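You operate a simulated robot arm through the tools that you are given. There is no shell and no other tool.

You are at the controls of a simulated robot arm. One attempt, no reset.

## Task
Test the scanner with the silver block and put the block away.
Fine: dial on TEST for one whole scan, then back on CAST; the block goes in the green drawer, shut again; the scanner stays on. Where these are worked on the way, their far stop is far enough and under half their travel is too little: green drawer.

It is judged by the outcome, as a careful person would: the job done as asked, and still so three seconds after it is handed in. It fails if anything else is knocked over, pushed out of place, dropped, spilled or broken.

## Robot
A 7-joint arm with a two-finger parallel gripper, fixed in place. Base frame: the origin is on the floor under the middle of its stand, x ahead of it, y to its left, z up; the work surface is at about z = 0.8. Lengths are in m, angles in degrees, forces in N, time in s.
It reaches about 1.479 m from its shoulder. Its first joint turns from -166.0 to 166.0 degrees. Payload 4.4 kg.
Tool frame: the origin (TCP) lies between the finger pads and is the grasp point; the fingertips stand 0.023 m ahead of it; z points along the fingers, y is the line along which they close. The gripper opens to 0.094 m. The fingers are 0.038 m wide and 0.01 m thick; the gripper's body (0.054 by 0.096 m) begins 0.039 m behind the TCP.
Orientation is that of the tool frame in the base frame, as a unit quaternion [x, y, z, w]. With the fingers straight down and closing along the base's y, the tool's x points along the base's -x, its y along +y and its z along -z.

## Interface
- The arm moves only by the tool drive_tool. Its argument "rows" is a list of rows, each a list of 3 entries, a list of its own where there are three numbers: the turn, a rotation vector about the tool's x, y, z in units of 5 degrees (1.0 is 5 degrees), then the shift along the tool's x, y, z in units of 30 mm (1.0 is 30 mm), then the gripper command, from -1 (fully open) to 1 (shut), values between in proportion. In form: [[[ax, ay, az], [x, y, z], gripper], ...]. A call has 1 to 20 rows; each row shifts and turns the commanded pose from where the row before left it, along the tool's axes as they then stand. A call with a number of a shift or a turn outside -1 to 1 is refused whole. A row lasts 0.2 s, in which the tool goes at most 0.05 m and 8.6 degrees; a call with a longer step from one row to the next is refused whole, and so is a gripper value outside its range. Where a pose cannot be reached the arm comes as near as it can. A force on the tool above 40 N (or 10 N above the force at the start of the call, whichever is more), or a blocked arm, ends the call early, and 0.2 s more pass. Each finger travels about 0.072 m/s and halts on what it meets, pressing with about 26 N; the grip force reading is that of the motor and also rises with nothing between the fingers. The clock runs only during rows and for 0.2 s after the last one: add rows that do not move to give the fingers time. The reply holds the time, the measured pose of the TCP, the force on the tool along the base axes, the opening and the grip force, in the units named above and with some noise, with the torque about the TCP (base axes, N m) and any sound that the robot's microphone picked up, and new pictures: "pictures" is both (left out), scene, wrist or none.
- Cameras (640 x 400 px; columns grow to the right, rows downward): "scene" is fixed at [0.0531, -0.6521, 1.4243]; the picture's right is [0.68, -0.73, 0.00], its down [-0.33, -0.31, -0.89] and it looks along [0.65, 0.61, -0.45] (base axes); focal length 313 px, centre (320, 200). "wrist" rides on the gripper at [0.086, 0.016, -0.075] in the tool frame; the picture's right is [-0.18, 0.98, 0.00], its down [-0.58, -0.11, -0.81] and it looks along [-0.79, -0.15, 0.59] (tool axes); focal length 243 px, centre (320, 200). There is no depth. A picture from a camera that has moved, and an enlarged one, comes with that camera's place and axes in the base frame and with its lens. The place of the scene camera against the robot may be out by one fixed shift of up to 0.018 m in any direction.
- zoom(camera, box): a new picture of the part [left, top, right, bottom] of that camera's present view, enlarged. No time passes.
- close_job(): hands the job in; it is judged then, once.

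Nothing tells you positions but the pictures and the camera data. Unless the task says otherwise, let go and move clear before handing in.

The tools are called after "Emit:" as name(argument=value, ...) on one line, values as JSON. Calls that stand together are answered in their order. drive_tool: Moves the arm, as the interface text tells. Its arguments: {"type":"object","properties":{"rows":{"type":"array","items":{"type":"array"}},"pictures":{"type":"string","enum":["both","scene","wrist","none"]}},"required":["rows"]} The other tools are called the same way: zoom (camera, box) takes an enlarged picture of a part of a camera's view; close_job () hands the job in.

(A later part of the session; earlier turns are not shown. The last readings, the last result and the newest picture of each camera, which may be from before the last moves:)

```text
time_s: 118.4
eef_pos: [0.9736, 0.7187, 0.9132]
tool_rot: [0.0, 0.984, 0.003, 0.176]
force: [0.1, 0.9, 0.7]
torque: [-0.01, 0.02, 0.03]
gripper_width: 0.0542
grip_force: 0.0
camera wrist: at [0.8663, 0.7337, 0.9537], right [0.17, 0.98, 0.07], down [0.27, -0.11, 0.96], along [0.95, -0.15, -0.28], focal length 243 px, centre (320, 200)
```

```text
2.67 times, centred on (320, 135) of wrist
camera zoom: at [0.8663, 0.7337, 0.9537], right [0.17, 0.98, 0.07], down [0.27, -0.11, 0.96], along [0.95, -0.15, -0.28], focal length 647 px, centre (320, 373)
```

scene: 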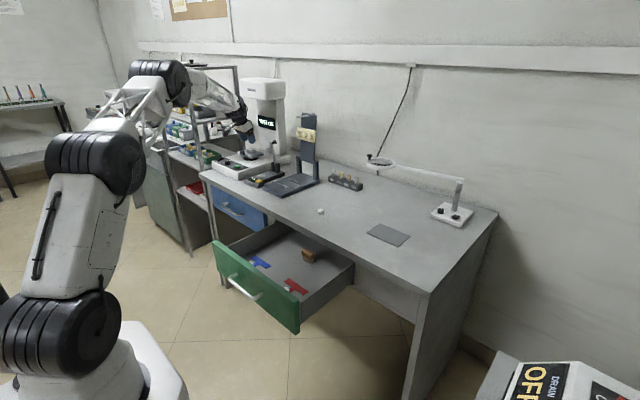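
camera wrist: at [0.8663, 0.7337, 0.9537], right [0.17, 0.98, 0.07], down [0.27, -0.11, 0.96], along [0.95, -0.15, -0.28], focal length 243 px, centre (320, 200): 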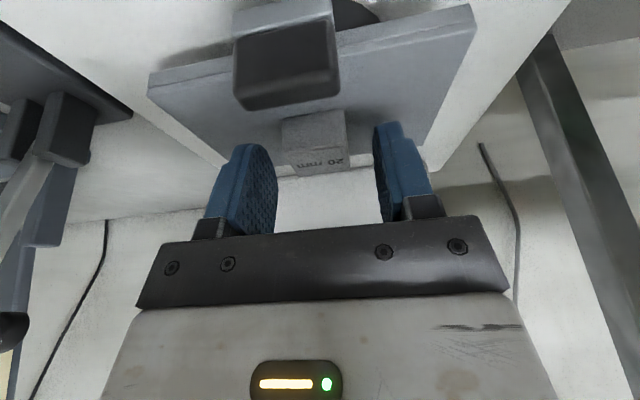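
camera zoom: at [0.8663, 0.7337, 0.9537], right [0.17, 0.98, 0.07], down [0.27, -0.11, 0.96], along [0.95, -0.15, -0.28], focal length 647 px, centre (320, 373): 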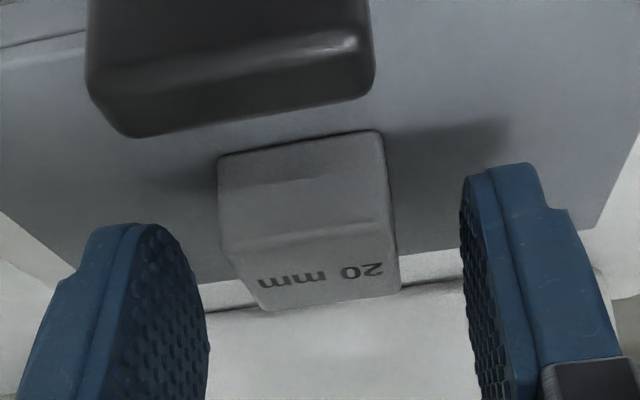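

Emit:
drive_tool(rows=[[[0, 0, 0], [0.028, -0.03, 0.077], -0.15], [[0, 0, 0], [0, 0, 0], 0.2], [[0, 0, 0], [0, 0, 0], 0.6], [[0, 0, 0], [0, 0, 0], 0.6]], pictures="wrist")

Emit:
zoom(camera="wrist", box=[200, 60, 440, 210])

```text
time_s: 119.4
eef_pos: [0.9727, 0.7161, 0.9125]
tool_rot: [0.0, 0.984, 0.004, 0.176]
force: [-0.7, -1.5, -0.1]
torque: [0.0, 0.01, 0.02]
gripper_width: 0.0296
grip_force: 25.9
camera wrist: at [0.866, 0.7322, 0.9522], right [0.17, 0.98, 0.07], down [0.27, -0.11, 0.96], along [0.95, -0.15, -0.28], focal length 243 px, centre (320, 200)
```

wrist: 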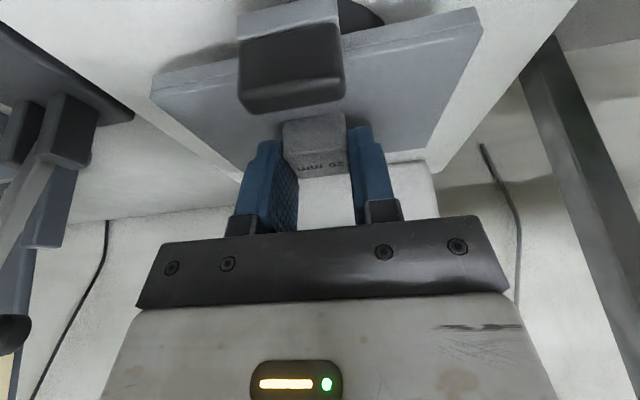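

```text
2.67 times, centred on (320, 135) of wrist
camera zoom: at [0.866, 0.7322, 0.9522], right [0.17, 0.98, 0.07], down [0.27, -0.11, 0.96], along [0.95, -0.15, -0.28], focal length 647 px, centre (320, 373)
```

zoom: 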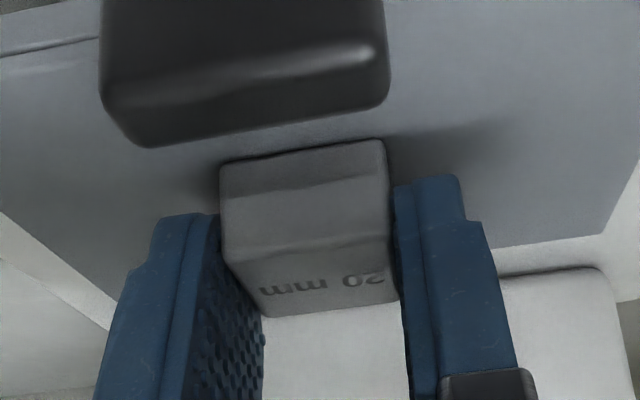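

The block is gripped. I'll lift straight up and back out from under the head.

Emit:
drive_tool(rows=[[[0, 0, 0], [-0.17, 0, -0.47], 0.7], [[0, 0, 0], [-0.342, 0, -0.94], 0.7], [[0, 0, 0], [-0.342, 0, -0.94], 0.7], [[0, 0, 0], [-0.342, 0, -0.94], 0.7], [[0, 0, 0], [0.94, 0, -0.342], 0.7], [[0, 0, 0], [0.94, 0, -0.342], 0.7], [[0, 0, 0], [0.94, 0, -0.342], 0.7], [[0, 0, 0], [0.94, 0, -0.342], 0.7], [[0, 0, 0], [0.94, 0, -0.342], 0.7], [[0, 0, 0], [0.94, 0, -0.342], 0.7], [[0, 0, 0], [0, 0, 0], 0.7]], pictures="both")

Emit:
zoom(camera="wrist", box=[200, 60, 440, 210])

```text
time_s: 121.8
eef_pos: [0.7914, 0.7166, 1.0145]
tool_rot: [0.0, 0.985, 0.004, 0.175]
force: [-0.1, -0.2, -1.8]
torque: [0.01, 0.02, 0.03]
gripper_width: 0.0294
grip_force: 26.3
camera wrist: at [0.6835, 0.7312, 1.0549], right [0.17, 0.98, 0.07], down [0.27, -0.11, 0.96], along [0.95, -0.15, -0.28], focal length 243 px, centre (320, 200)
```

scene: 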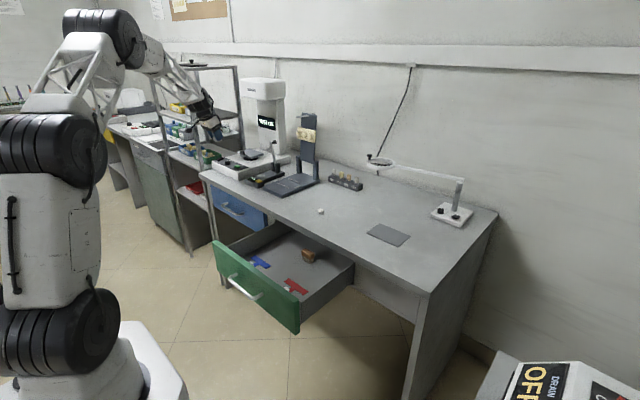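
wrist: 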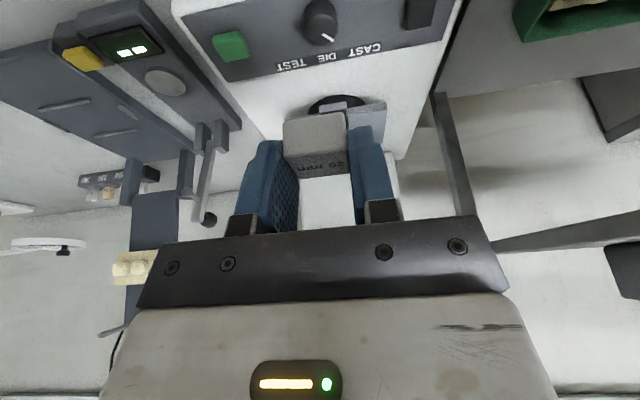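

```text
2.67 times, centred on (320, 135) of wrist
camera zoom: at [0.6835, 0.7312, 1.0549], right [0.17, 0.98, 0.07], down [0.27, -0.11, 0.96], along [0.95, -0.15, -0.28], focal length 647 px, centre (320, 373)
```

zoom: 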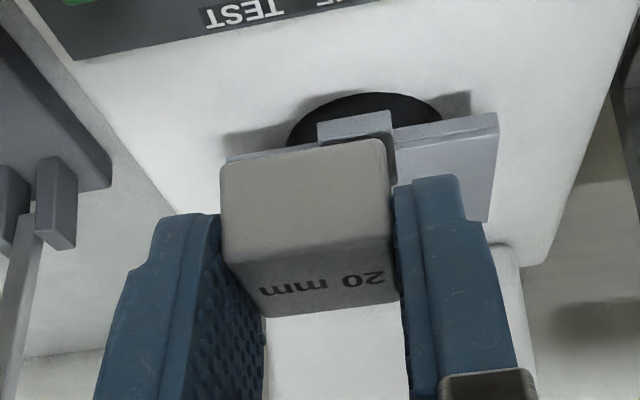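

The block is held securely and the dial still shows CAST. I'll carry it over to above the open drawer.

Emit:
drive_tool(rows=[[[0, 0, 0], [0.24, -0.968, -0.087], 0.7], [[0, 0, 0], [0.24, -0.968, -0.087], 0.7], [[0, 0, 0], [0.24, -0.968, -0.087], 0.7], [[0, 0, 0], [0.24, -0.968, -0.087], 0.7], [[0, 0, 0], [0.24, -0.968, -0.087], 0.7], [[0, 0, 0], [0.24, -0.968, -0.087], 0.7], [[0, 0, 0], [0.24, -0.968, -0.087], 0.7], [[0, 0, 0], [0.24, -0.968, -0.087], 0.7], [[0, 0, 0], [0.24, -0.968, -0.087], 0.7], [[0, 0, 0], [0.24, -0.968, -0.087], 0.7], [[0, 0, 0], [0.24, -0.968, -0.087], 0.7], [[0, 0, 0], [0.24, -0.968, -0.087], 0.7], [[0, 0, 0], [0.24, -0.968, -0.087], 0.7], [[0, 0, 0], [0.24, -0.968, -0.087], 0.7], [[0, 0, 0], [0.24, -0.968, -0.087], 0.7], [[0, 0, 0], [0.24, -0.968, -0.087], 0.7], [[0, 0, 0], [0.24, -0.968, -0.087], 0.7], [[0, 0, 0], [0.24, -0.968, -0.087], 0.7], [[0, 0, 0], [0.24, -0.968, -0.087], 0.7], [[0, 0, 0], [0.24, -0.968, -0.087], 0.7]], pictures="none")

Emit:
drive_tool(rows=[[[0, 0, 0], [0.2, -0.968, -0.07], 0.7], [[0, 0, 0], [0.1, -0.9, -0.03], 0.7], [[0, 0, 0], [0, 0, 0], 0.7]], pictures="both")

Emit:
zoom(camera="wrist", box=[120, 0, 520, 250])

Emit:
zoom(camera="scene", box=[212, 175, 372, 335])

```text
time_s: 126.0
eef_pos: [0.6379, 0.136, 1.0101]
tool_rot: [0.0, 0.985, 0.003, 0.175]
force: [-0.1, 0.1, -2.4]
torque: [0.06, 0.03, 0.0]
gripper_width: 0.0295
grip_force: 26.3
```

```text
time_s: 126.8
eef_pos: [0.6325, 0.0806, 1.0101]
tool_rot: [0.0, 0.984, 0.004, 0.176]
force: [-0.3, -0.1, -0.9]
torque: [-0.03, 0.02, 0.01]
gripper_width: 0.0291
grip_force: 25.7
camera wrist: at [0.5247, 0.0954, 1.0501], right [0.17, 0.98, 0.07], down [0.27, -0.11, 0.96], along [0.95, -0.15, -0.28], focal length 243 px, centre (320, 200)
```

scene: 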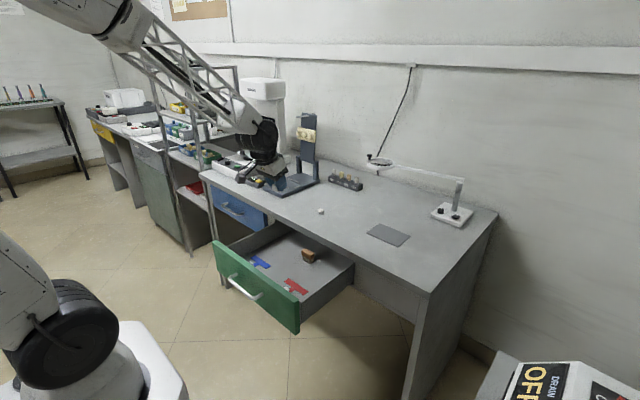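
wrist: 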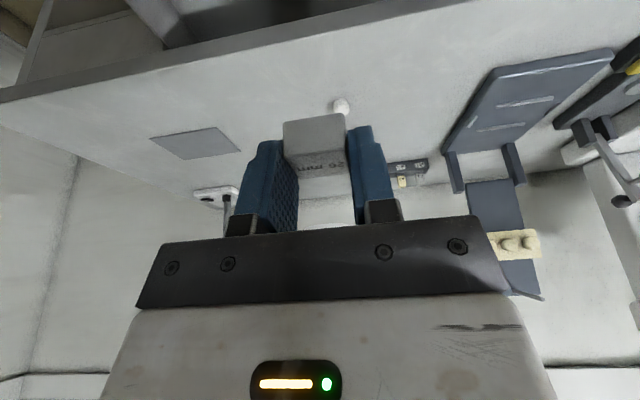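

```text
1.60 times, centred on (320, 125) of wrist
camera zoom: at [0.5247, 0.0954, 1.0501], right [0.17, 0.98, 0.07], down [0.27, -0.11, 0.96], along [0.95, -0.15, -0.28], focal length 388 px, centre (320, 320)
```

zoom: 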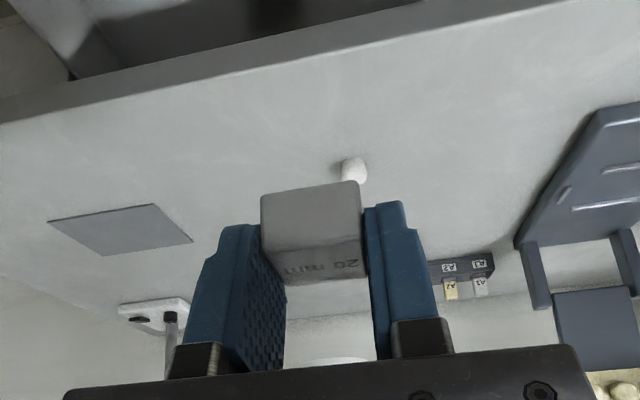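

```text
2.50 times, centred on (292, 255) of scene
camera zoom: at [0.0531, -0.6521, 1.4243], right [0.68, -0.73, 0.0], down [-0.33, -0.31, -0.89], along [0.65, 0.61, -0.45], focal length 784 px, centre (390, 62)
```

zoom: 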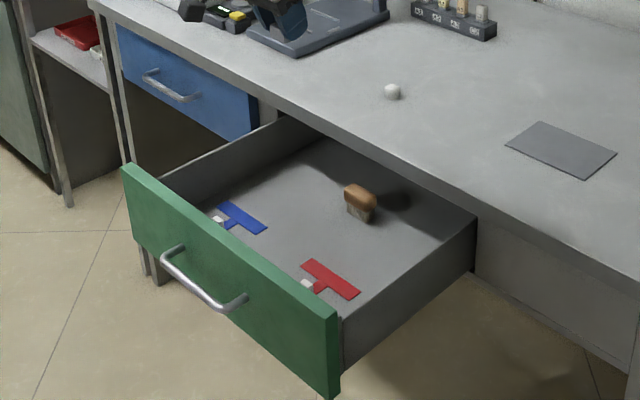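

The block is over the clear middle of the drawer. I'll lower it in, checking clearance partway.

Emit:
drive_tool(rows=[[[0, 0, 0], [0.342, 0, 0.94], 0.7], [[0, 0, 0], [0.342, 0, 0.94], 0.7], [[0, 0, 0], [0.342, 0, 0.94], 0.7], [[0, 0, 0], [0.342, 0, 0.94], 0.7], [[0, 0, 0], [0.342, 0, 0.94], 0.7], [[0, 0, 0], [0.342, 0, 0.94], 0.7], [[0, 0, 0], [0.342, 0, 0.94], 0.7], [[0, 0, 0], [0.342, 0, 0.94], 0.7], [[0, 0, 0], [0, 0, 0], 0.7]], pictures="both")

Emit:
zoom(camera="scene", box=[228, 205, 356, 285])

```text
time_s: 128.8
eef_pos: [0.6318, 0.0805, 0.7692]
tool_rot: [0.0, 0.984, 0.003, 0.176]
force: [0.1, -1.1, -1.4]
torque: [-0.01, -0.03, -0.01]
gripper_width: 0.0293
grip_force: 26.4
camera wrist: at [0.5244, 0.0955, 0.8104], right [0.17, 0.98, 0.07], down [0.27, -0.11, 0.96], along [0.95, -0.15, -0.28], focal length 243 px, centre (320, 200)
```

scene: 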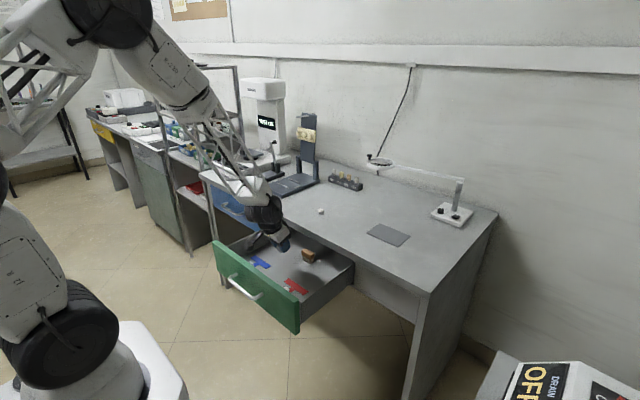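
wrist: 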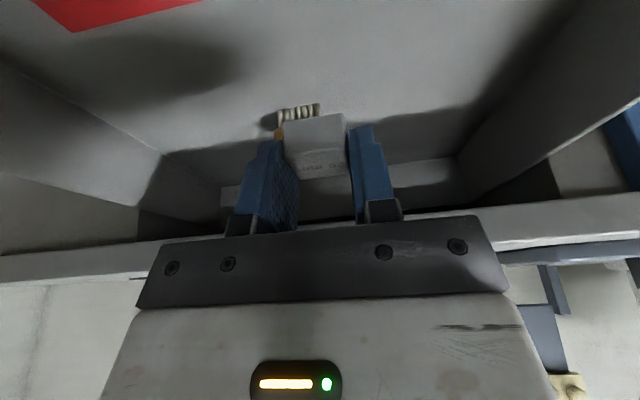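

```text
5.00 times, centred on (292, 245) of scene
camera zoom: at [0.0531, -0.6521, 1.4243], right [0.68, -0.73, 0.0], down [-0.33, -0.31, -0.89], along [0.65, 0.61, -0.45], focal length 1567 px, centre (460, -25)
```

zoom: 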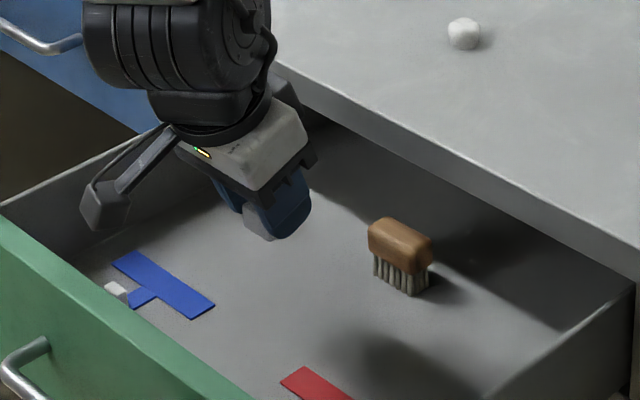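

Emit:
drive_tool(rows=[[[0, 0, 0], [0.217, 0, 0.985], 0.7], [[0, 0, 0], [0.217, 0, 0.985], 0.7], [[0, 0, 0], [0.17, 0, 0.47], 0.7], [[0, 0, 0], [0, 0, 0], 0.7]], pictures="both")

Emit:
zoom(camera="scene", box=[228, 205, 356, 285])

Emit:
zoom(camera="wrist", box=[160, 40, 480, 240])

```text
time_s: 129.5
eef_pos: [0.6428, 0.0812, 0.7087]
tool_rot: [0.0, 0.984, 0.002, 0.177]
force: [0.5, -0.7, 11.7]
torque: [0.16, 1.68, 0.09]
gripper_width: 0.0293
grip_force: 25.9
stopped in row 3: the force on the tool passed its limit at 75 N (the readings are from after the stop); the commanded pose is now the measured one
camera wrist: at [0.5353, 0.096, 0.7488], right [0.17, 0.98, 0.07], down [0.26, -0.11, 0.96], along [0.95, -0.15, -0.28], focal length 243 px, centre (320, 200)
```

scene: 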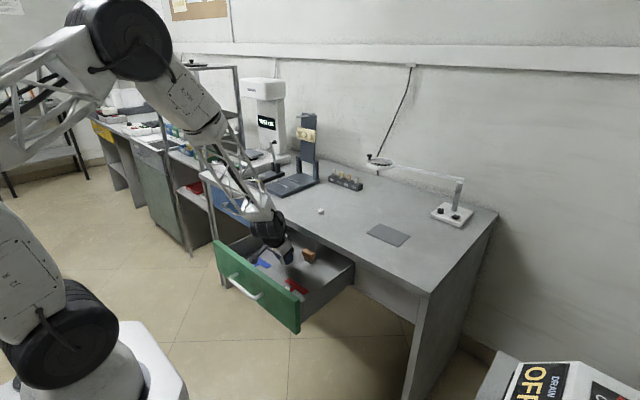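
wrist: 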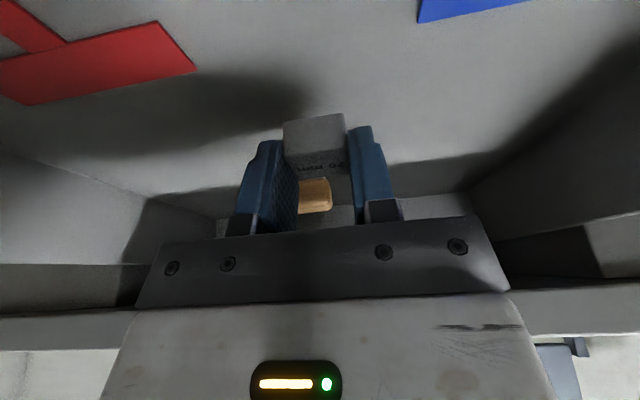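

```text
5.00 times, centred on (292, 245) of scene
camera zoom: at [0.0531, -0.6521, 1.4243], right [0.68, -0.73, 0.0], down [-0.33, -0.31, -0.89], along [0.65, 0.61, -0.45], focal length 1567 px, centre (460, -25)
```

zoom: 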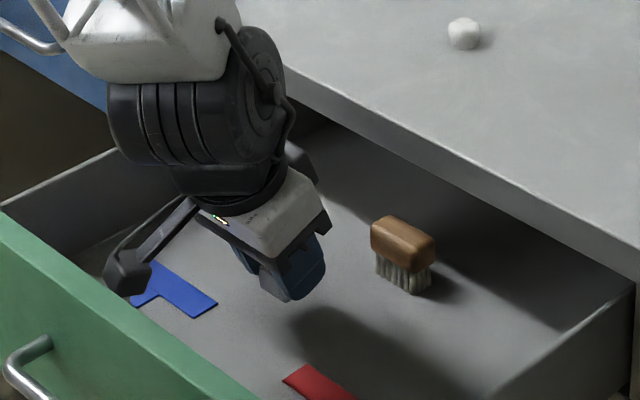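

```text
2.00 times, centred on (320, 140) of wrist
camera zoom: at [0.5353, 0.096, 0.7488], right [0.17, 0.98, 0.07], down [0.26, -0.11, 0.96], along [0.95, -0.15, -0.28], focal length 485 px, centre (320, 320)
```

zoom: 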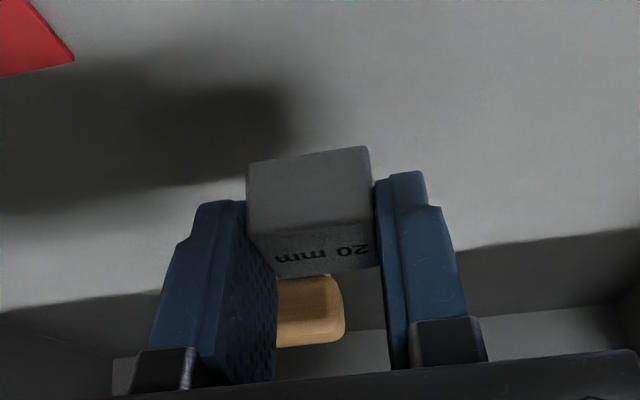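

The wrist-camera housing touched the drawer's front panel (contact at x≈0.50), so I must reorient. I'll raise the block back up, then swing the gripper 90° about the vertical so the housing sits over the drawer's length with the block still level.

Emit:
drive_tool(rows=[[[0, 0, 0], [-0.17, 0, -0.47], 0.7], [[0, 0, 0], [-0.143, 0, -0.977], 0.7], [[0, 0, 0], [-0.143, 0, -0.977], 0.7], [[0, 0, 0], [-0.143, 0, -0.977], 0.7], [[0, 0, 0], [-0.143, 0, -0.977], 0.7], [[0, 0, 0], [0, 0, 0], 0.7]], pictures="both")

Emit:
zoom(camera="scene", box=[212, 195, 372, 295])

```text
time_s: 130.9
eef_pos: [0.6161, 0.0808, 0.8411]
tool_rot: [0.0, 0.984, 0.002, 0.177]
force: [0.1, 0.5, -0.9]
torque: [0.0, -0.03, 0.02]
gripper_width: 0.0292
grip_force: 25.9
camera wrist: at [0.5087, 0.0957, 0.881], right [0.17, 0.98, 0.07], down [0.27, -0.11, 0.96], along [0.95, -0.15, -0.28], focal length 243 px, centre (320, 200)
```

scene: 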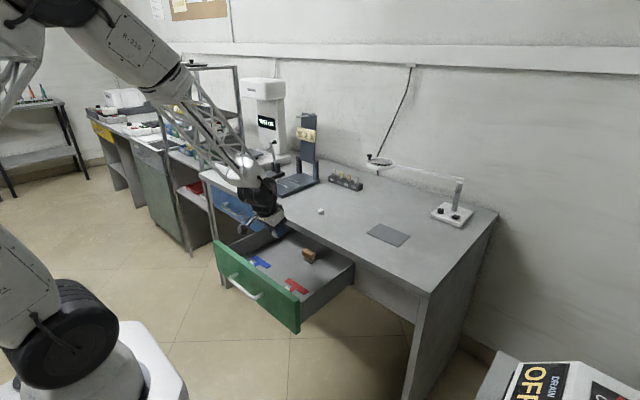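
wrist: 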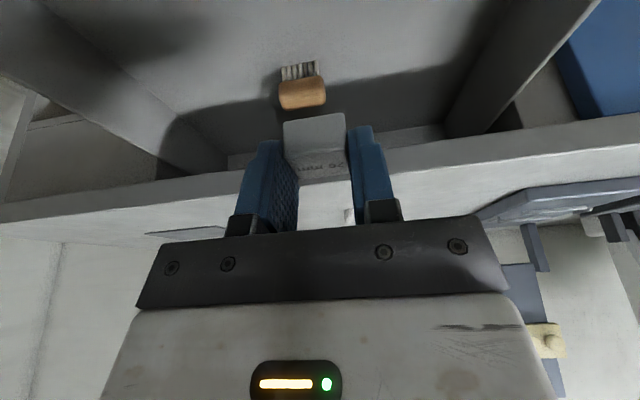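

```text
4.00 times, centred on (292, 245) of scene
camera zoom: at [0.0531, -0.6521, 1.4243], right [0.68, -0.73, 0.0], down [-0.33, -0.31, -0.89], along [0.65, 0.61, -0.45], focal length 1254 px, centre (432, 20)
```

zoom: 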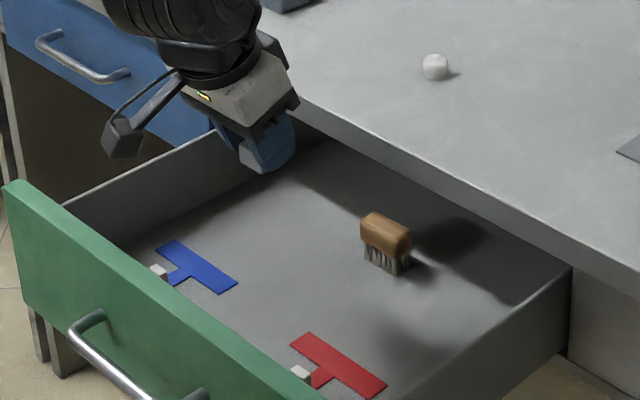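

Nothing was displaced and the block is still held. I'll now rotate 90° about the vertical so the camera housing goes to the +y side.

Emit:
drive_tool(rows=[[[0.349, 0, 0.937], [0, 0, 0], 0.7], [[0.349, 0, 0.937], [0, 0, 0], 0.7], [[0.349, 0, 0.937], [0, 0, 0], 0.7], [[0.349, 0, 0.937], [0, 0, 0], 0.7], [[0.349, 0, 0.937], [0, 0, 0], 0.7], [[0.349, 0, 0.937], [0, 0, 0], 0.7], [[0.349, 0, 0.937], [0, 0, 0], 0.7], [[0.349, 0, 0.937], [0, 0, 0], 0.7], [[0.349, 0, 0.937], [0, 0, 0], 0.7], [[0.349, 0, 0.937], [0, 0, 0], 0.7], [[0.349, 0, 0.937], [0, 0, 0], 0.7], [[0.349, 0, 0.937], [0, 0, 0], 0.7], [[0.349, 0, 0.937], [0, 0, 0], 0.7], [[0.349, 0, 0.937], [0, 0, 0], 0.7], [[0.349, 0, 0.937], [0, 0, 0], 0.7], [[0.349, 0, 0.937], [0, 0, 0], 0.7], [[0.349, 0, 0.937], [0, 0, 0], 0.7], [[0.349, 0, 0.937], [0, 0, 0], 0.7], [[0, 0, 0], [0, 0, 0], 0.7]], pictures="both")

Emit:
zoom(camera="scene", box=[212, 195, 372, 295])

```text
time_s: 134.9
eef_pos: [0.6195, 0.0801, 0.8382]
tool_rot: [0.697, 0.696, -0.123, 0.122]
force: [0.4, -0.4, -1.5]
torque: [0.0, -0.01, -0.01]
gripper_width: 0.0295
grip_force: 26.4
camera wrist: at [0.6344, 0.1856, 0.8792], right [0.98, -0.17, 0.06], down [-0.11, -0.27, 0.96], along [-0.15, -0.95, -0.28], focal length 243 px, centre (320, 200)
```

scene: 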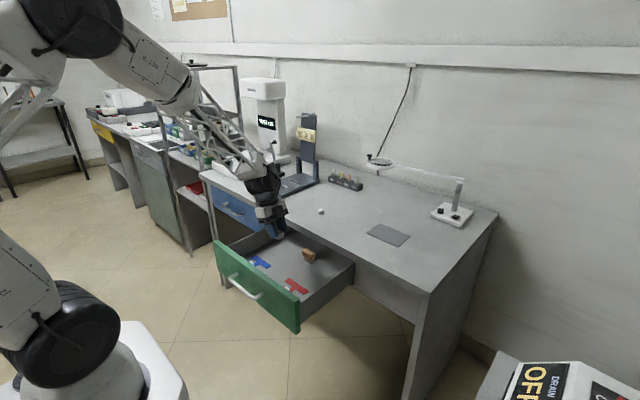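
wrist: 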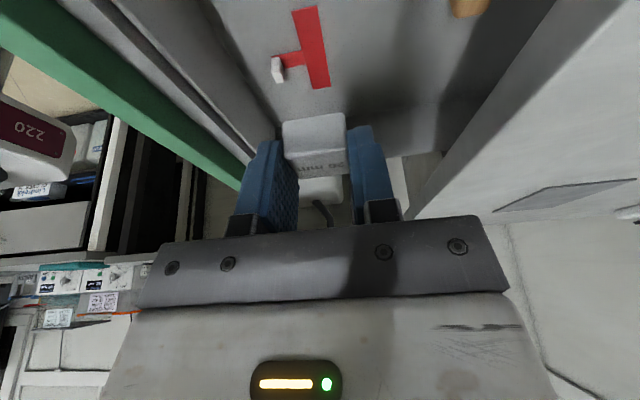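

```text
4.00 times, centred on (292, 245) of scene
camera zoom: at [0.0531, -0.6521, 1.4243], right [0.68, -0.73, 0.0], down [-0.33, -0.31, -0.89], along [0.65, 0.61, -0.45], focal length 1254 px, centre (432, 20)
```

zoom: 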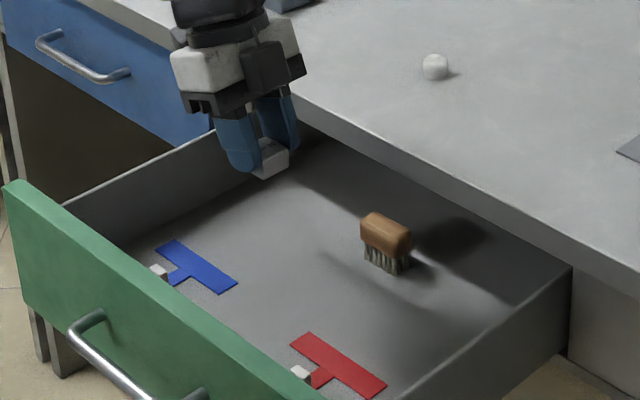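

The gripper is now turned with the block level, and the housing is over the drawer's open length. I'll lower again, checking forces.

Emit:
drive_tool(rows=[[[0, 0, 0], [0.341, 0, 0.94], 0.7], [[0, 0, 0], [0.341, 0, 0.94], 0.7], [[0, 0, 0], [0.341, 0, 0.94], 0.7], [[0, 0, 0], [0.2, 0, 0.55], 0.7], [[0, 0, 0], [0, 0, 0], 0.7]], pictures="both")

Emit:
zoom(camera="scene", box=[212, 195, 372, 295])

Emit:
zoom(camera="wrist", box=[160, 0, 520, 230])

```text
time_s: 136.1
eef_pos: [0.6169, 0.0793, 0.7311]
tool_rot: [0.697, 0.696, -0.123, 0.122]
force: [-0.1, 0.3, -2.3]
torque: [-0.02, 0.0, -0.01]
gripper_width: 0.0292
grip_force: 26.1
camera wrist: at [0.6329, 0.1855, 0.7709], right [0.98, -0.17, 0.06], down [-0.11, -0.27, 0.96], along [-0.15, -0.95, -0.28], focal length 243 px, centre (320, 200)
```

scene: 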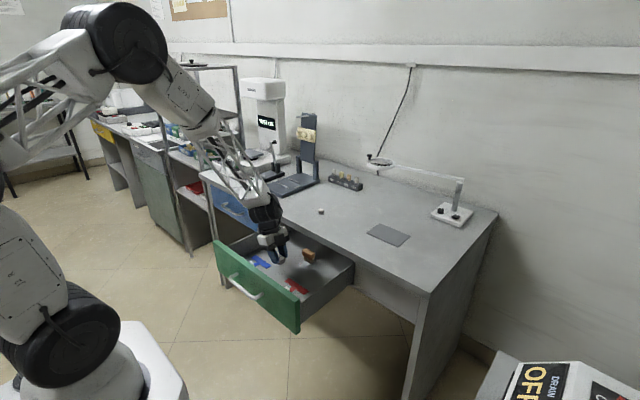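
wrist: 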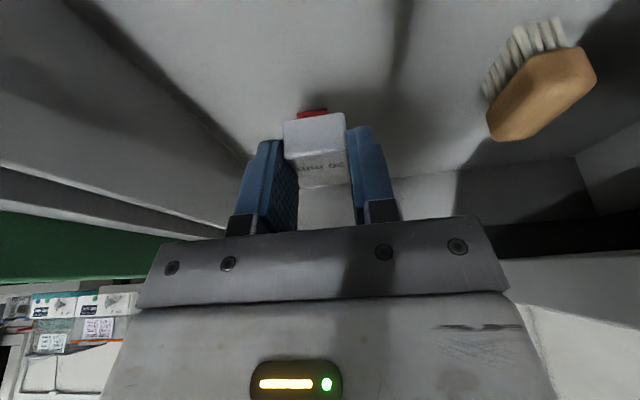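

```text
4.00 times, centred on (292, 245) of scene
camera zoom: at [0.0531, -0.6521, 1.4243], right [0.68, -0.73, 0.0], down [-0.33, -0.31, -0.89], along [0.65, 0.61, -0.45], focal length 1254 px, centre (432, 20)
```

zoom: 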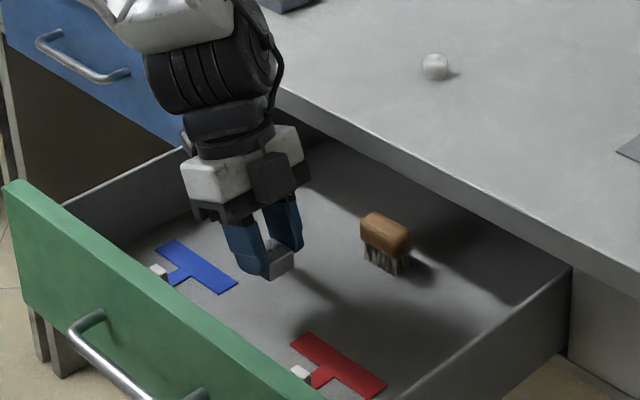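

```text
1.74 times, centred on (340, 115) of wrist
camera zoom: at [0.6329, 0.1855, 0.7709], right [0.98, -0.17, 0.06], down [-0.11, -0.27, 0.96], along [-0.15, -0.95, -0.28], focal length 422 px, centre (285, 348)
```

zoom: 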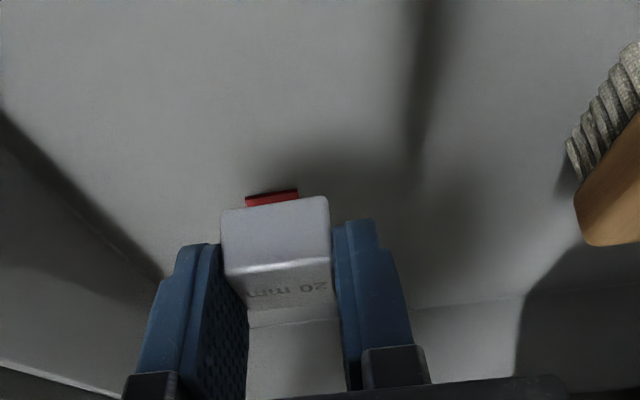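

Emit:
drive_tool(rows=[[[0, 0, 0], [0.341, 0, 0.94], 0.7], [[0, 0, 0], [0.114, 0, 0.313], 0.7], [[0, 0, 0], [0, 0, 0], 0.7]], pictures="both")

Emit:
zoom(camera="scene", box=[228, 205, 356, 285])

Emit:
zoom(camera="wrist", box=[160, 0, 520, 230])

```text
time_s: 136.9
eef_pos: [0.618, 0.079, 0.6915]
tool_rot: [0.697, 0.696, -0.122, 0.123]
force: [-0.1, 0.2, -1.8]
torque: [0.0, 0.02, -0.03]
gripper_width: 0.0294
grip_force: 26.4
camera wrist: at [0.6336, 0.1853, 0.732], right [0.98, -0.17, 0.06], down [-0.11, -0.27, 0.96], along [-0.15, -0.95, -0.28], focal length 243 px, centre (320, 200)
```

scene: 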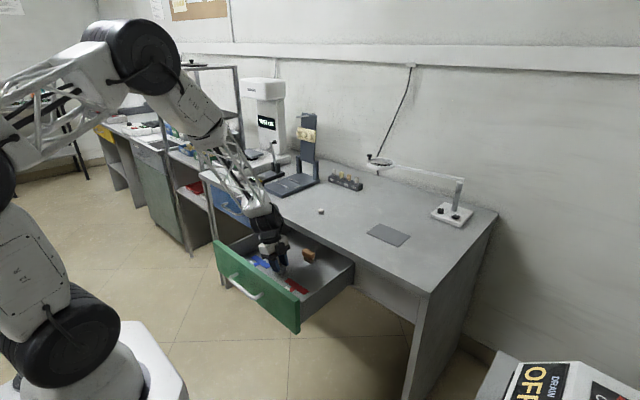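
wrist: 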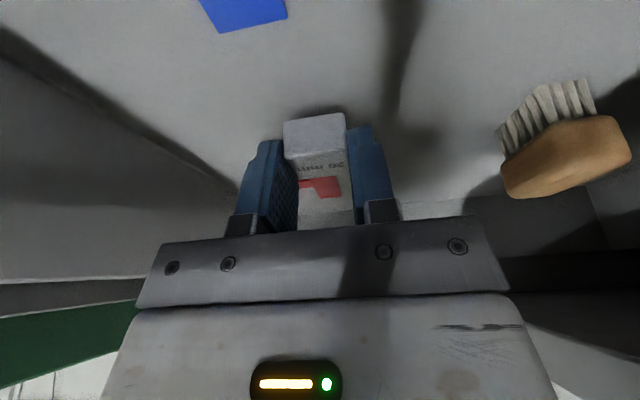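

```text
5.00 times, centred on (292, 245) of scene
camera zoom: at [0.0531, -0.6521, 1.4243], right [0.68, -0.73, 0.0], down [-0.33, -0.31, -0.89], along [0.65, 0.61, -0.45], focal length 1567 px, centre (460, -25)
```

zoom: 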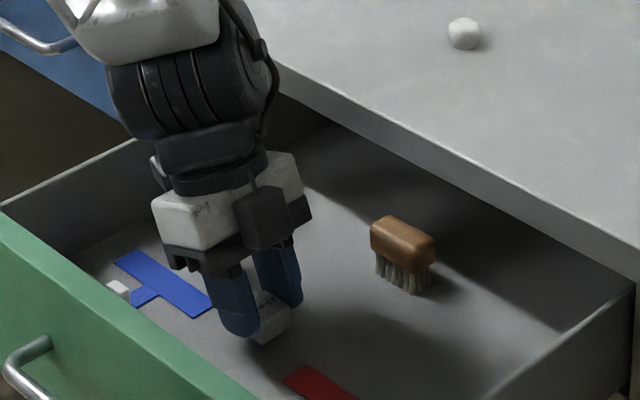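

```text
1.74 times, centred on (340, 115) of wrist
camera zoom: at [0.6336, 0.1853, 0.732], right [0.98, -0.17, 0.06], down [-0.11, -0.27, 0.96], along [-0.15, -0.95, -0.28], focal length 422 px, centre (285, 348)
```

zoom: 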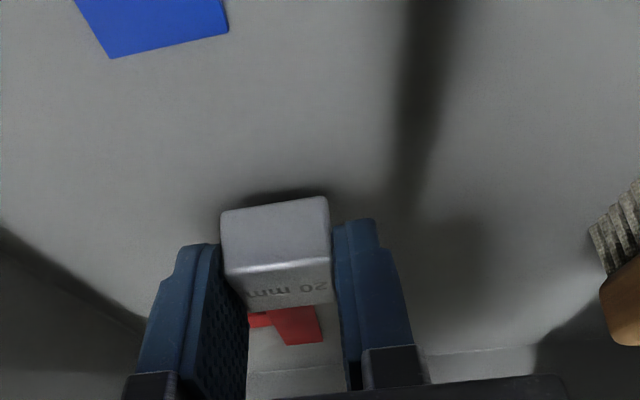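

Emit:
drive_tool(rows=[[[0, 0, 0], [0.045, 0, 0.125], 0.7], [[0, 0, 0], [0.045, 0, 0.125], 0.7], [[0, 0, 0], [0, 0, 0], 0.7]], pictures="none")

Emit:
drive_tool(rows=[[[0, 0, 0], [0.034, 0, 0.094], 0.7], [[0, 0, 0], [0, 0, 0], 0.7]], pictures="none")

```text
time_s: 137.7
eef_pos: [0.6178, 0.0808, 0.6836]
tool_rot: [0.696, 0.697, -0.122, 0.123]
force: [-0.4, 0.2, -1.2]
torque: [0.03, 0.01, 0.0]
gripper_width: 0.0295
grip_force: 26.2
```

```text
time_s: 138.3
eef_pos: [0.6188, 0.0793, 0.6809]
tool_rot: [0.696, 0.697, -0.122, 0.124]
force: [0.1, 0.7, 24.0]
torque: [-0.29, 0.06, -0.02]
gripper_width: 0.0293
grip_force: 25.9
```

The block is resting on the drawer floor (24 N contact). I'll ease off half a millimetre and release.

Emit:
drive_tool(rows=[[[0, 0, 0], [-0.007, 0, -0.02], 0.7], [[0, 0, 0], [0, 0, 0], 0.25], [[0, 0, 0], [0, 0, 0], 0.0], [[0, 0, 0], [0, 0, 0], 0.0]], pictures="wrist")

Emit:
zoom(camera="wrist", box=[160, 0, 520, 230])

```text
time_s: 139.3
eef_pos: [0.6179, 0.0799, 0.6806]
tool_rot: [0.696, 0.696, -0.124, 0.122]
force: [-0.2, -0.2, -0.9]
torque: [-0.01, 0.01, -0.01]
gripper_width: 0.047
grip_force: 0.0
camera wrist: at [0.6337, 0.1855, 0.7212], right [0.98, -0.17, 0.06], down [-0.11, -0.27, 0.96], along [-0.15, -0.95, -0.28], focal length 243 px, centre (320, 200)
```

wrist: 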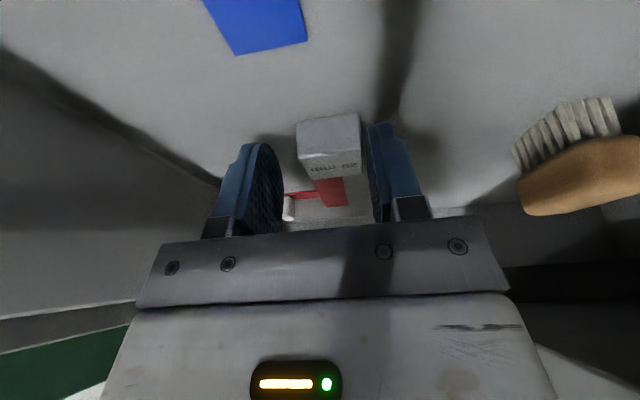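

```text
1.74 times, centred on (340, 115) of wrist
camera zoom: at [0.6337, 0.1855, 0.7212], right [0.98, -0.17, 0.06], down [-0.11, -0.27, 0.96], along [-0.15, -0.95, -0.28], focal length 422 px, centre (285, 348)
```

zoom: 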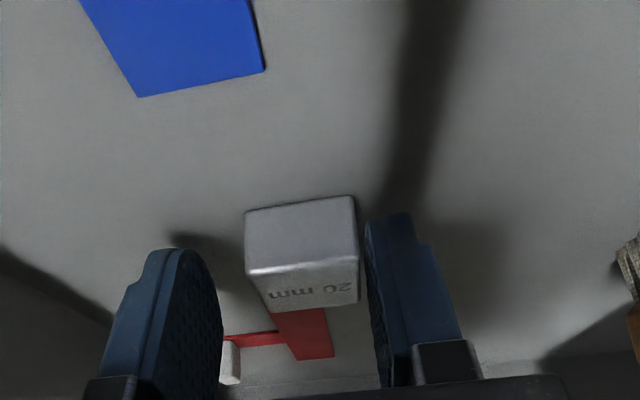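

Released; the block sits flat on the drawer floor. I'll open a bit more and rise straight out of the drawer.

Emit:
drive_tool(rows=[[[0, 0, 0], [0, 0, 0], -0.3], [[0, 0, 0], [-0.1, 0, -0.28], -0.3], [[0, 0, 0], [-0.341, 0, -0.94], -0.3], [[0, 0, 0], [-0.341, 0, -0.94], -0.3], [[0, 0, 0], [-0.341, 0, -0.94], -0.3], [[0, 0, 0], [-0.341, 0, -0.94], -0.3], [[0, 0, 0], [-0.341, 0, -0.94], -0.3], [[0, 0, 0], [-0.341, 0, -0.94], -0.3], [[0, 0, 0], [-0.341, 0, -0.94], -0.3], [[0, 0, 0], [-0.341, 0, -0.94], -0.3], [[0, 0, 0], [0, 0, 0], -0.3]], pictures="both")

Emit:
zoom(camera="scene", box=[212, 195, 372, 295])

```text
time_s: 141.7
eef_pos: [0.6182, 0.0805, 0.9296]
tool_rot: [0.696, 0.697, -0.123, 0.123]
force: [0.4, 0.1, 0.5]
torque: [-0.03, -0.01, 0.0]
gripper_width: 0.0611
grip_force: 0.0
camera wrist: at [0.6345, 0.1873, 0.9701], right [0.98, -0.17, 0.06], down [-0.11, -0.27, 0.96], along [-0.15, -0.95, -0.28], focal length 243 px, centre (320, 200)
```

scene: 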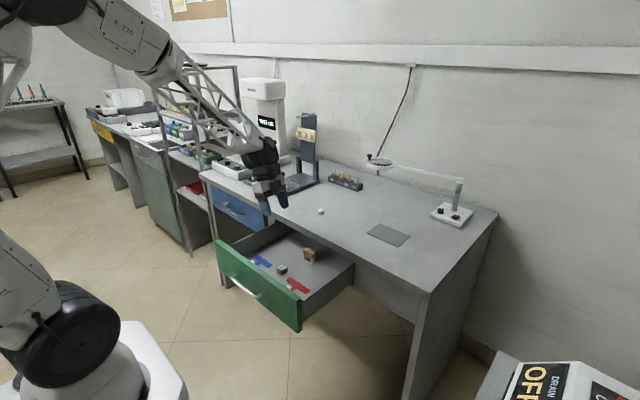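
wrist: 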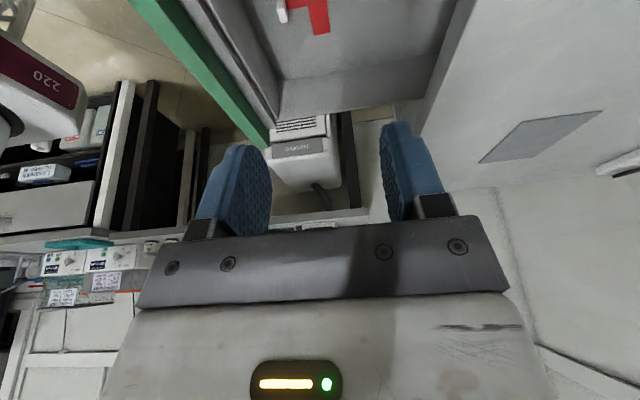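

```text
4.00 times, centred on (292, 245) of scene
camera zoom: at [0.0531, -0.6521, 1.4243], right [0.68, -0.73, 0.0], down [-0.33, -0.31, -0.89], along [0.65, 0.61, -0.45], focal length 1254 px, centre (432, 20)
```

zoom: 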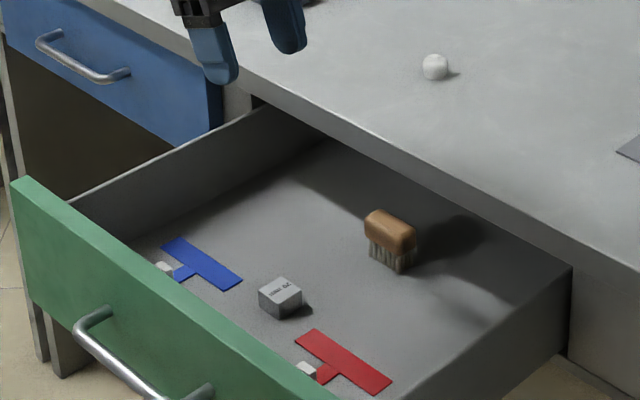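

The block rests in the middle of the drawer with everything else undisturbed. Next I'll close the fingers, move in front of the drawer and set the 32° tilt used earlier to push the handle shut.

Emit:
drive_tool(rows=[[[0, 1, 0], [0, -1, 0], 0.3], [[0, 1, 0], [0, -1, 0], 0.7], [[0, 1, 0], [0, -1, 0], 1], [[0, 1, 0], [0, -1, 0], 1], [[0, 0, 0], [-0.25, -0.95, 0], 1], [[0, 0, 0], [-0.25, -0.95, 0], 1], [[0, 0, 0], [-0.25, -0.95, 0], 1], [[-1, 0, 0], [0, 0, 0], 1], [[-1, 0, 0], [0, 0, 0], 1], [[-1, 0, 0], [0, 0, 0], 1], [[-1, 0, 0], [0, 0, 0], 1], [[-1, 0, 0], [0, 0, 0], 1], [[-1, 0, 0], [0, 0, 0], 1], [[-0.4, 0, 0], [0, 0, 0], 1], [[0, 0, 0], [0, 0, 0], 1]], pictures="both")

```text
time_s: 144.9
eef_pos: [0.412, 0.0574, 0.9305]
tool_rot: [0.68, 0.679, 0.195, 0.195]
force: [-0.5, 0.0, -0.3]
torque: [0.03, -0.03, -0.01]
gripper_width: 0.0
grip_force: 25.9
camera wrist: at [0.3859, 0.1432, 1.0025], right [0.83, -0.18, 0.52], down [-0.52, -0.58, 0.63], along [0.19, -0.79, -0.58], focal length 243 px, centre (320, 200)
```

scene: 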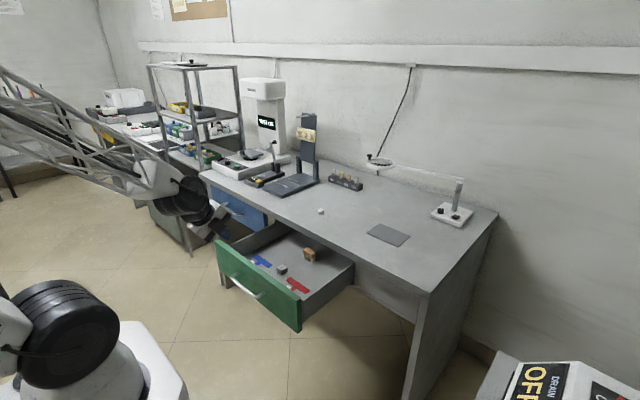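
wrist: 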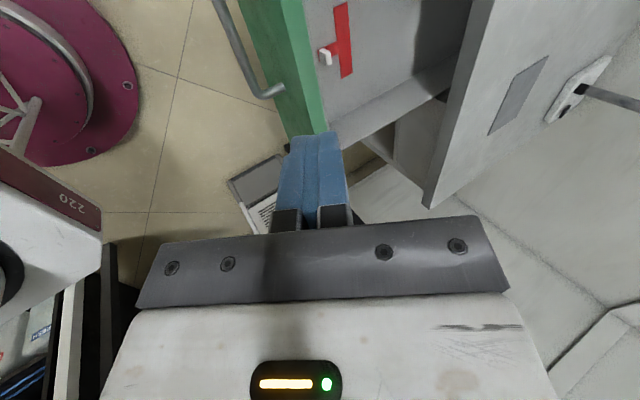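

Emit:
drive_tool(rows=[[[0, 0, 0], [0, -0.6, 0.8], 1], [[0, 0, 0], [0, -0.6, 0.8], 1], [[0, 0, 0], [0, -0.6, 0.8], 1], [[0, 0, 0], [0, -0.6, 0.8], 1], [[0, 0, 0], [0, -0.6, 0.8], 1], [[0, 0, 0], [0, -0.6, 0.8], 1], [[0, 0, 0], [0, -0.6, 0.8], 1], [[0, 0, 0], [0, -0.6, 0.8], 1], [[0, 0, 0], [0, 0, 0], 1]], pictures="both")

Emit:
zoom(camera="scene", box=[180, 225, 340, 325])

Emit:
zoom(camera="wrist", box=[200, 0, 520, 200])

```text
time_s: 146.9
eef_pos: [0.3915, 0.0583, 0.6894]
tool_rot: [0.68, 0.679, 0.195, 0.195]
force: [0.2, -1.1, 0.5]
torque: [0.04, 0.0, 0.02]
gripper_width: 0.0001
grip_force: 26.7
camera wrist: at [0.3657, 0.1432, 0.7609], right [0.83, -0.18, 0.52], down [-0.52, -0.58, 0.63], along [0.19, -0.79, -0.58], focal length 243 px, centre (320, 200)
```

scene: 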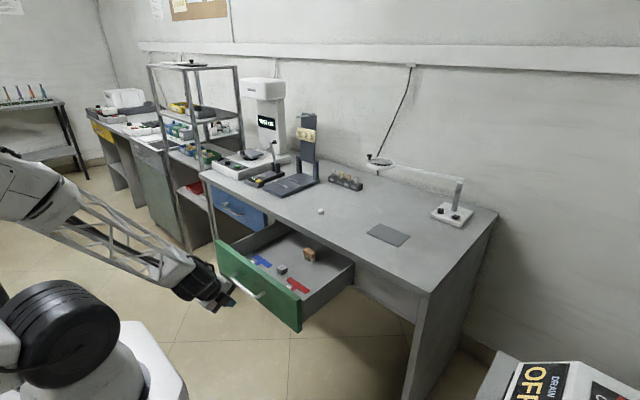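
wrist: 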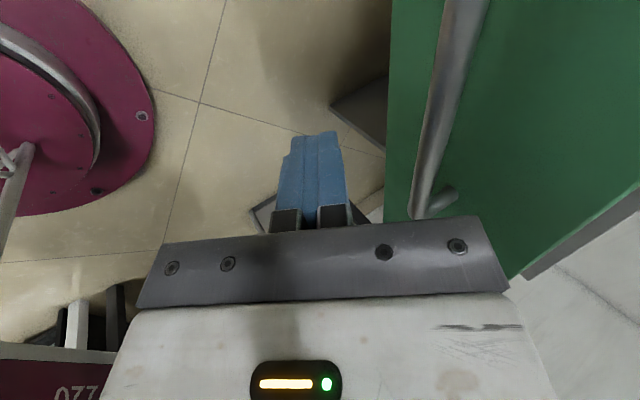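

```text
4.00 times, centred on (260, 275) of scene
camera zoom: at [0.0531, -0.6521, 1.4243], right [0.68, -0.73, 0.0], down [-0.33, -0.31, -0.89], along [0.65, 0.61, -0.45], focal length 1254 px, centre (560, -100)
```

zoom: 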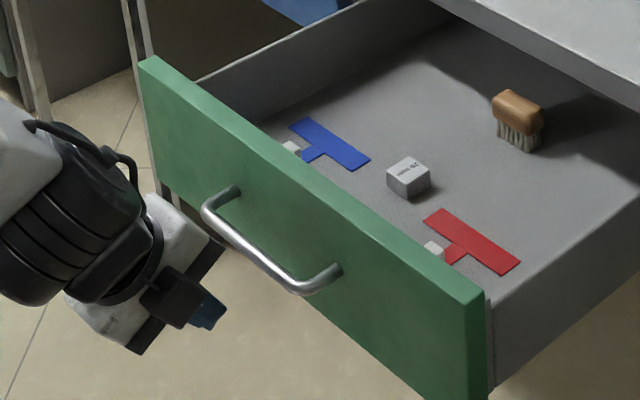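

```text
2.00 times, centred on (360, 100) of wrist
camera zoom: at [0.3657, 0.1432, 0.7609], right [0.83, -0.18, 0.52], down [-0.52, -0.58, 0.63], along [0.19, -0.79, -0.58], focal length 485 px, centre (240, 400)
```

zoom: 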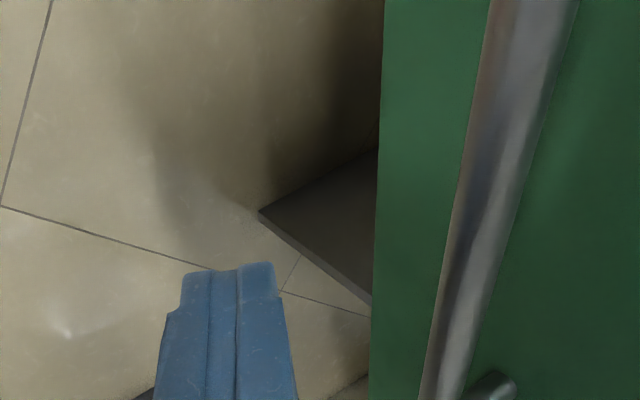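

The drawer is now about 25 cm open and my closed fingers are in front of the handle's middle. I'll push it in gently.

Emit:
drive_tool(rows=[[[0, 0, 0], [0, 0.565, 0.353], 1], [[0, 0, 0], [0, 0.565, 0.353], 1], [[0, 0, 0], [0, 0.28, 0.177], 1], [[0, 0, 0], [0, 0.28, 0.177], 1], [[0, 0, 0], [0, 0.28, 0.177], 1], [[0, 0, 0], [0, 0.28, 0.177], 1], [[0, 0, 0], [0, 0.28, 0.177], 1], [[0, 0, 0], [0, 0, 0], 1]], pictures="both")

Emit:
zoom(camera="scene", box=[200, 215, 360, 315])

```text
time_s: 148.7
eef_pos: [0.4829, 0.0559, 0.6944]
tool_rot: [0.68, 0.68, 0.194, 0.194]
force: [-0.2, -0.5, 0.1]
torque: [-0.01, 0.02, -0.01]
gripper_width: 0.0
grip_force: 26.2
out of reach, approached as far as the arm can: row 6
camera wrist: at [0.4562, 0.1417, 0.7667], right [0.84, -0.18, 0.52], down [-0.52, -0.58, 0.63], along [0.19, -0.79, -0.58], focal length 243 px, centre (320, 200)
```

scene: 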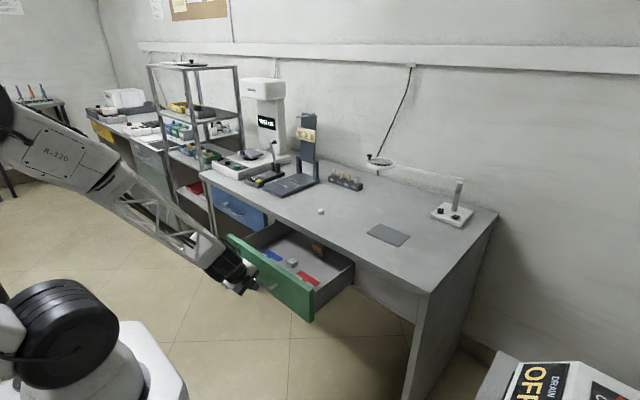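
wrist: 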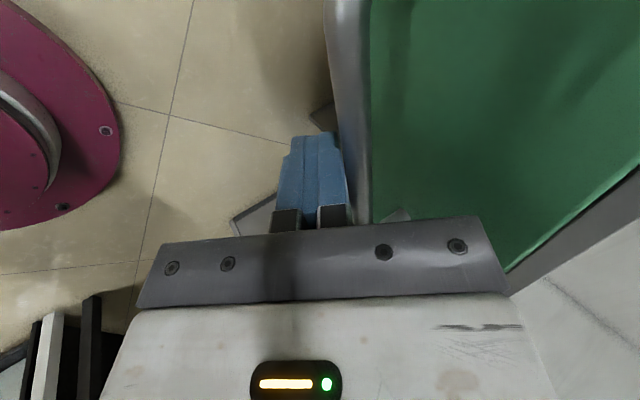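

```text
4.00 times, centred on (280, 265) of scene
camera zoom: at [0.0531, -0.6521, 1.4243], right [0.68, -0.73, 0.0], down [-0.33, -0.31, -0.89], along [0.65, 0.61, -0.45], focal length 1254 px, centre (480, -60)
```

zoom: 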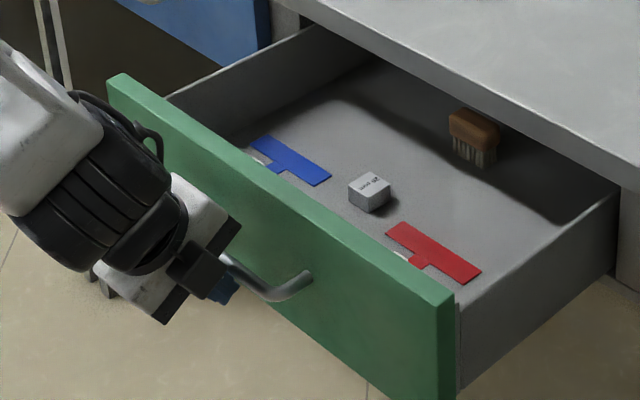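

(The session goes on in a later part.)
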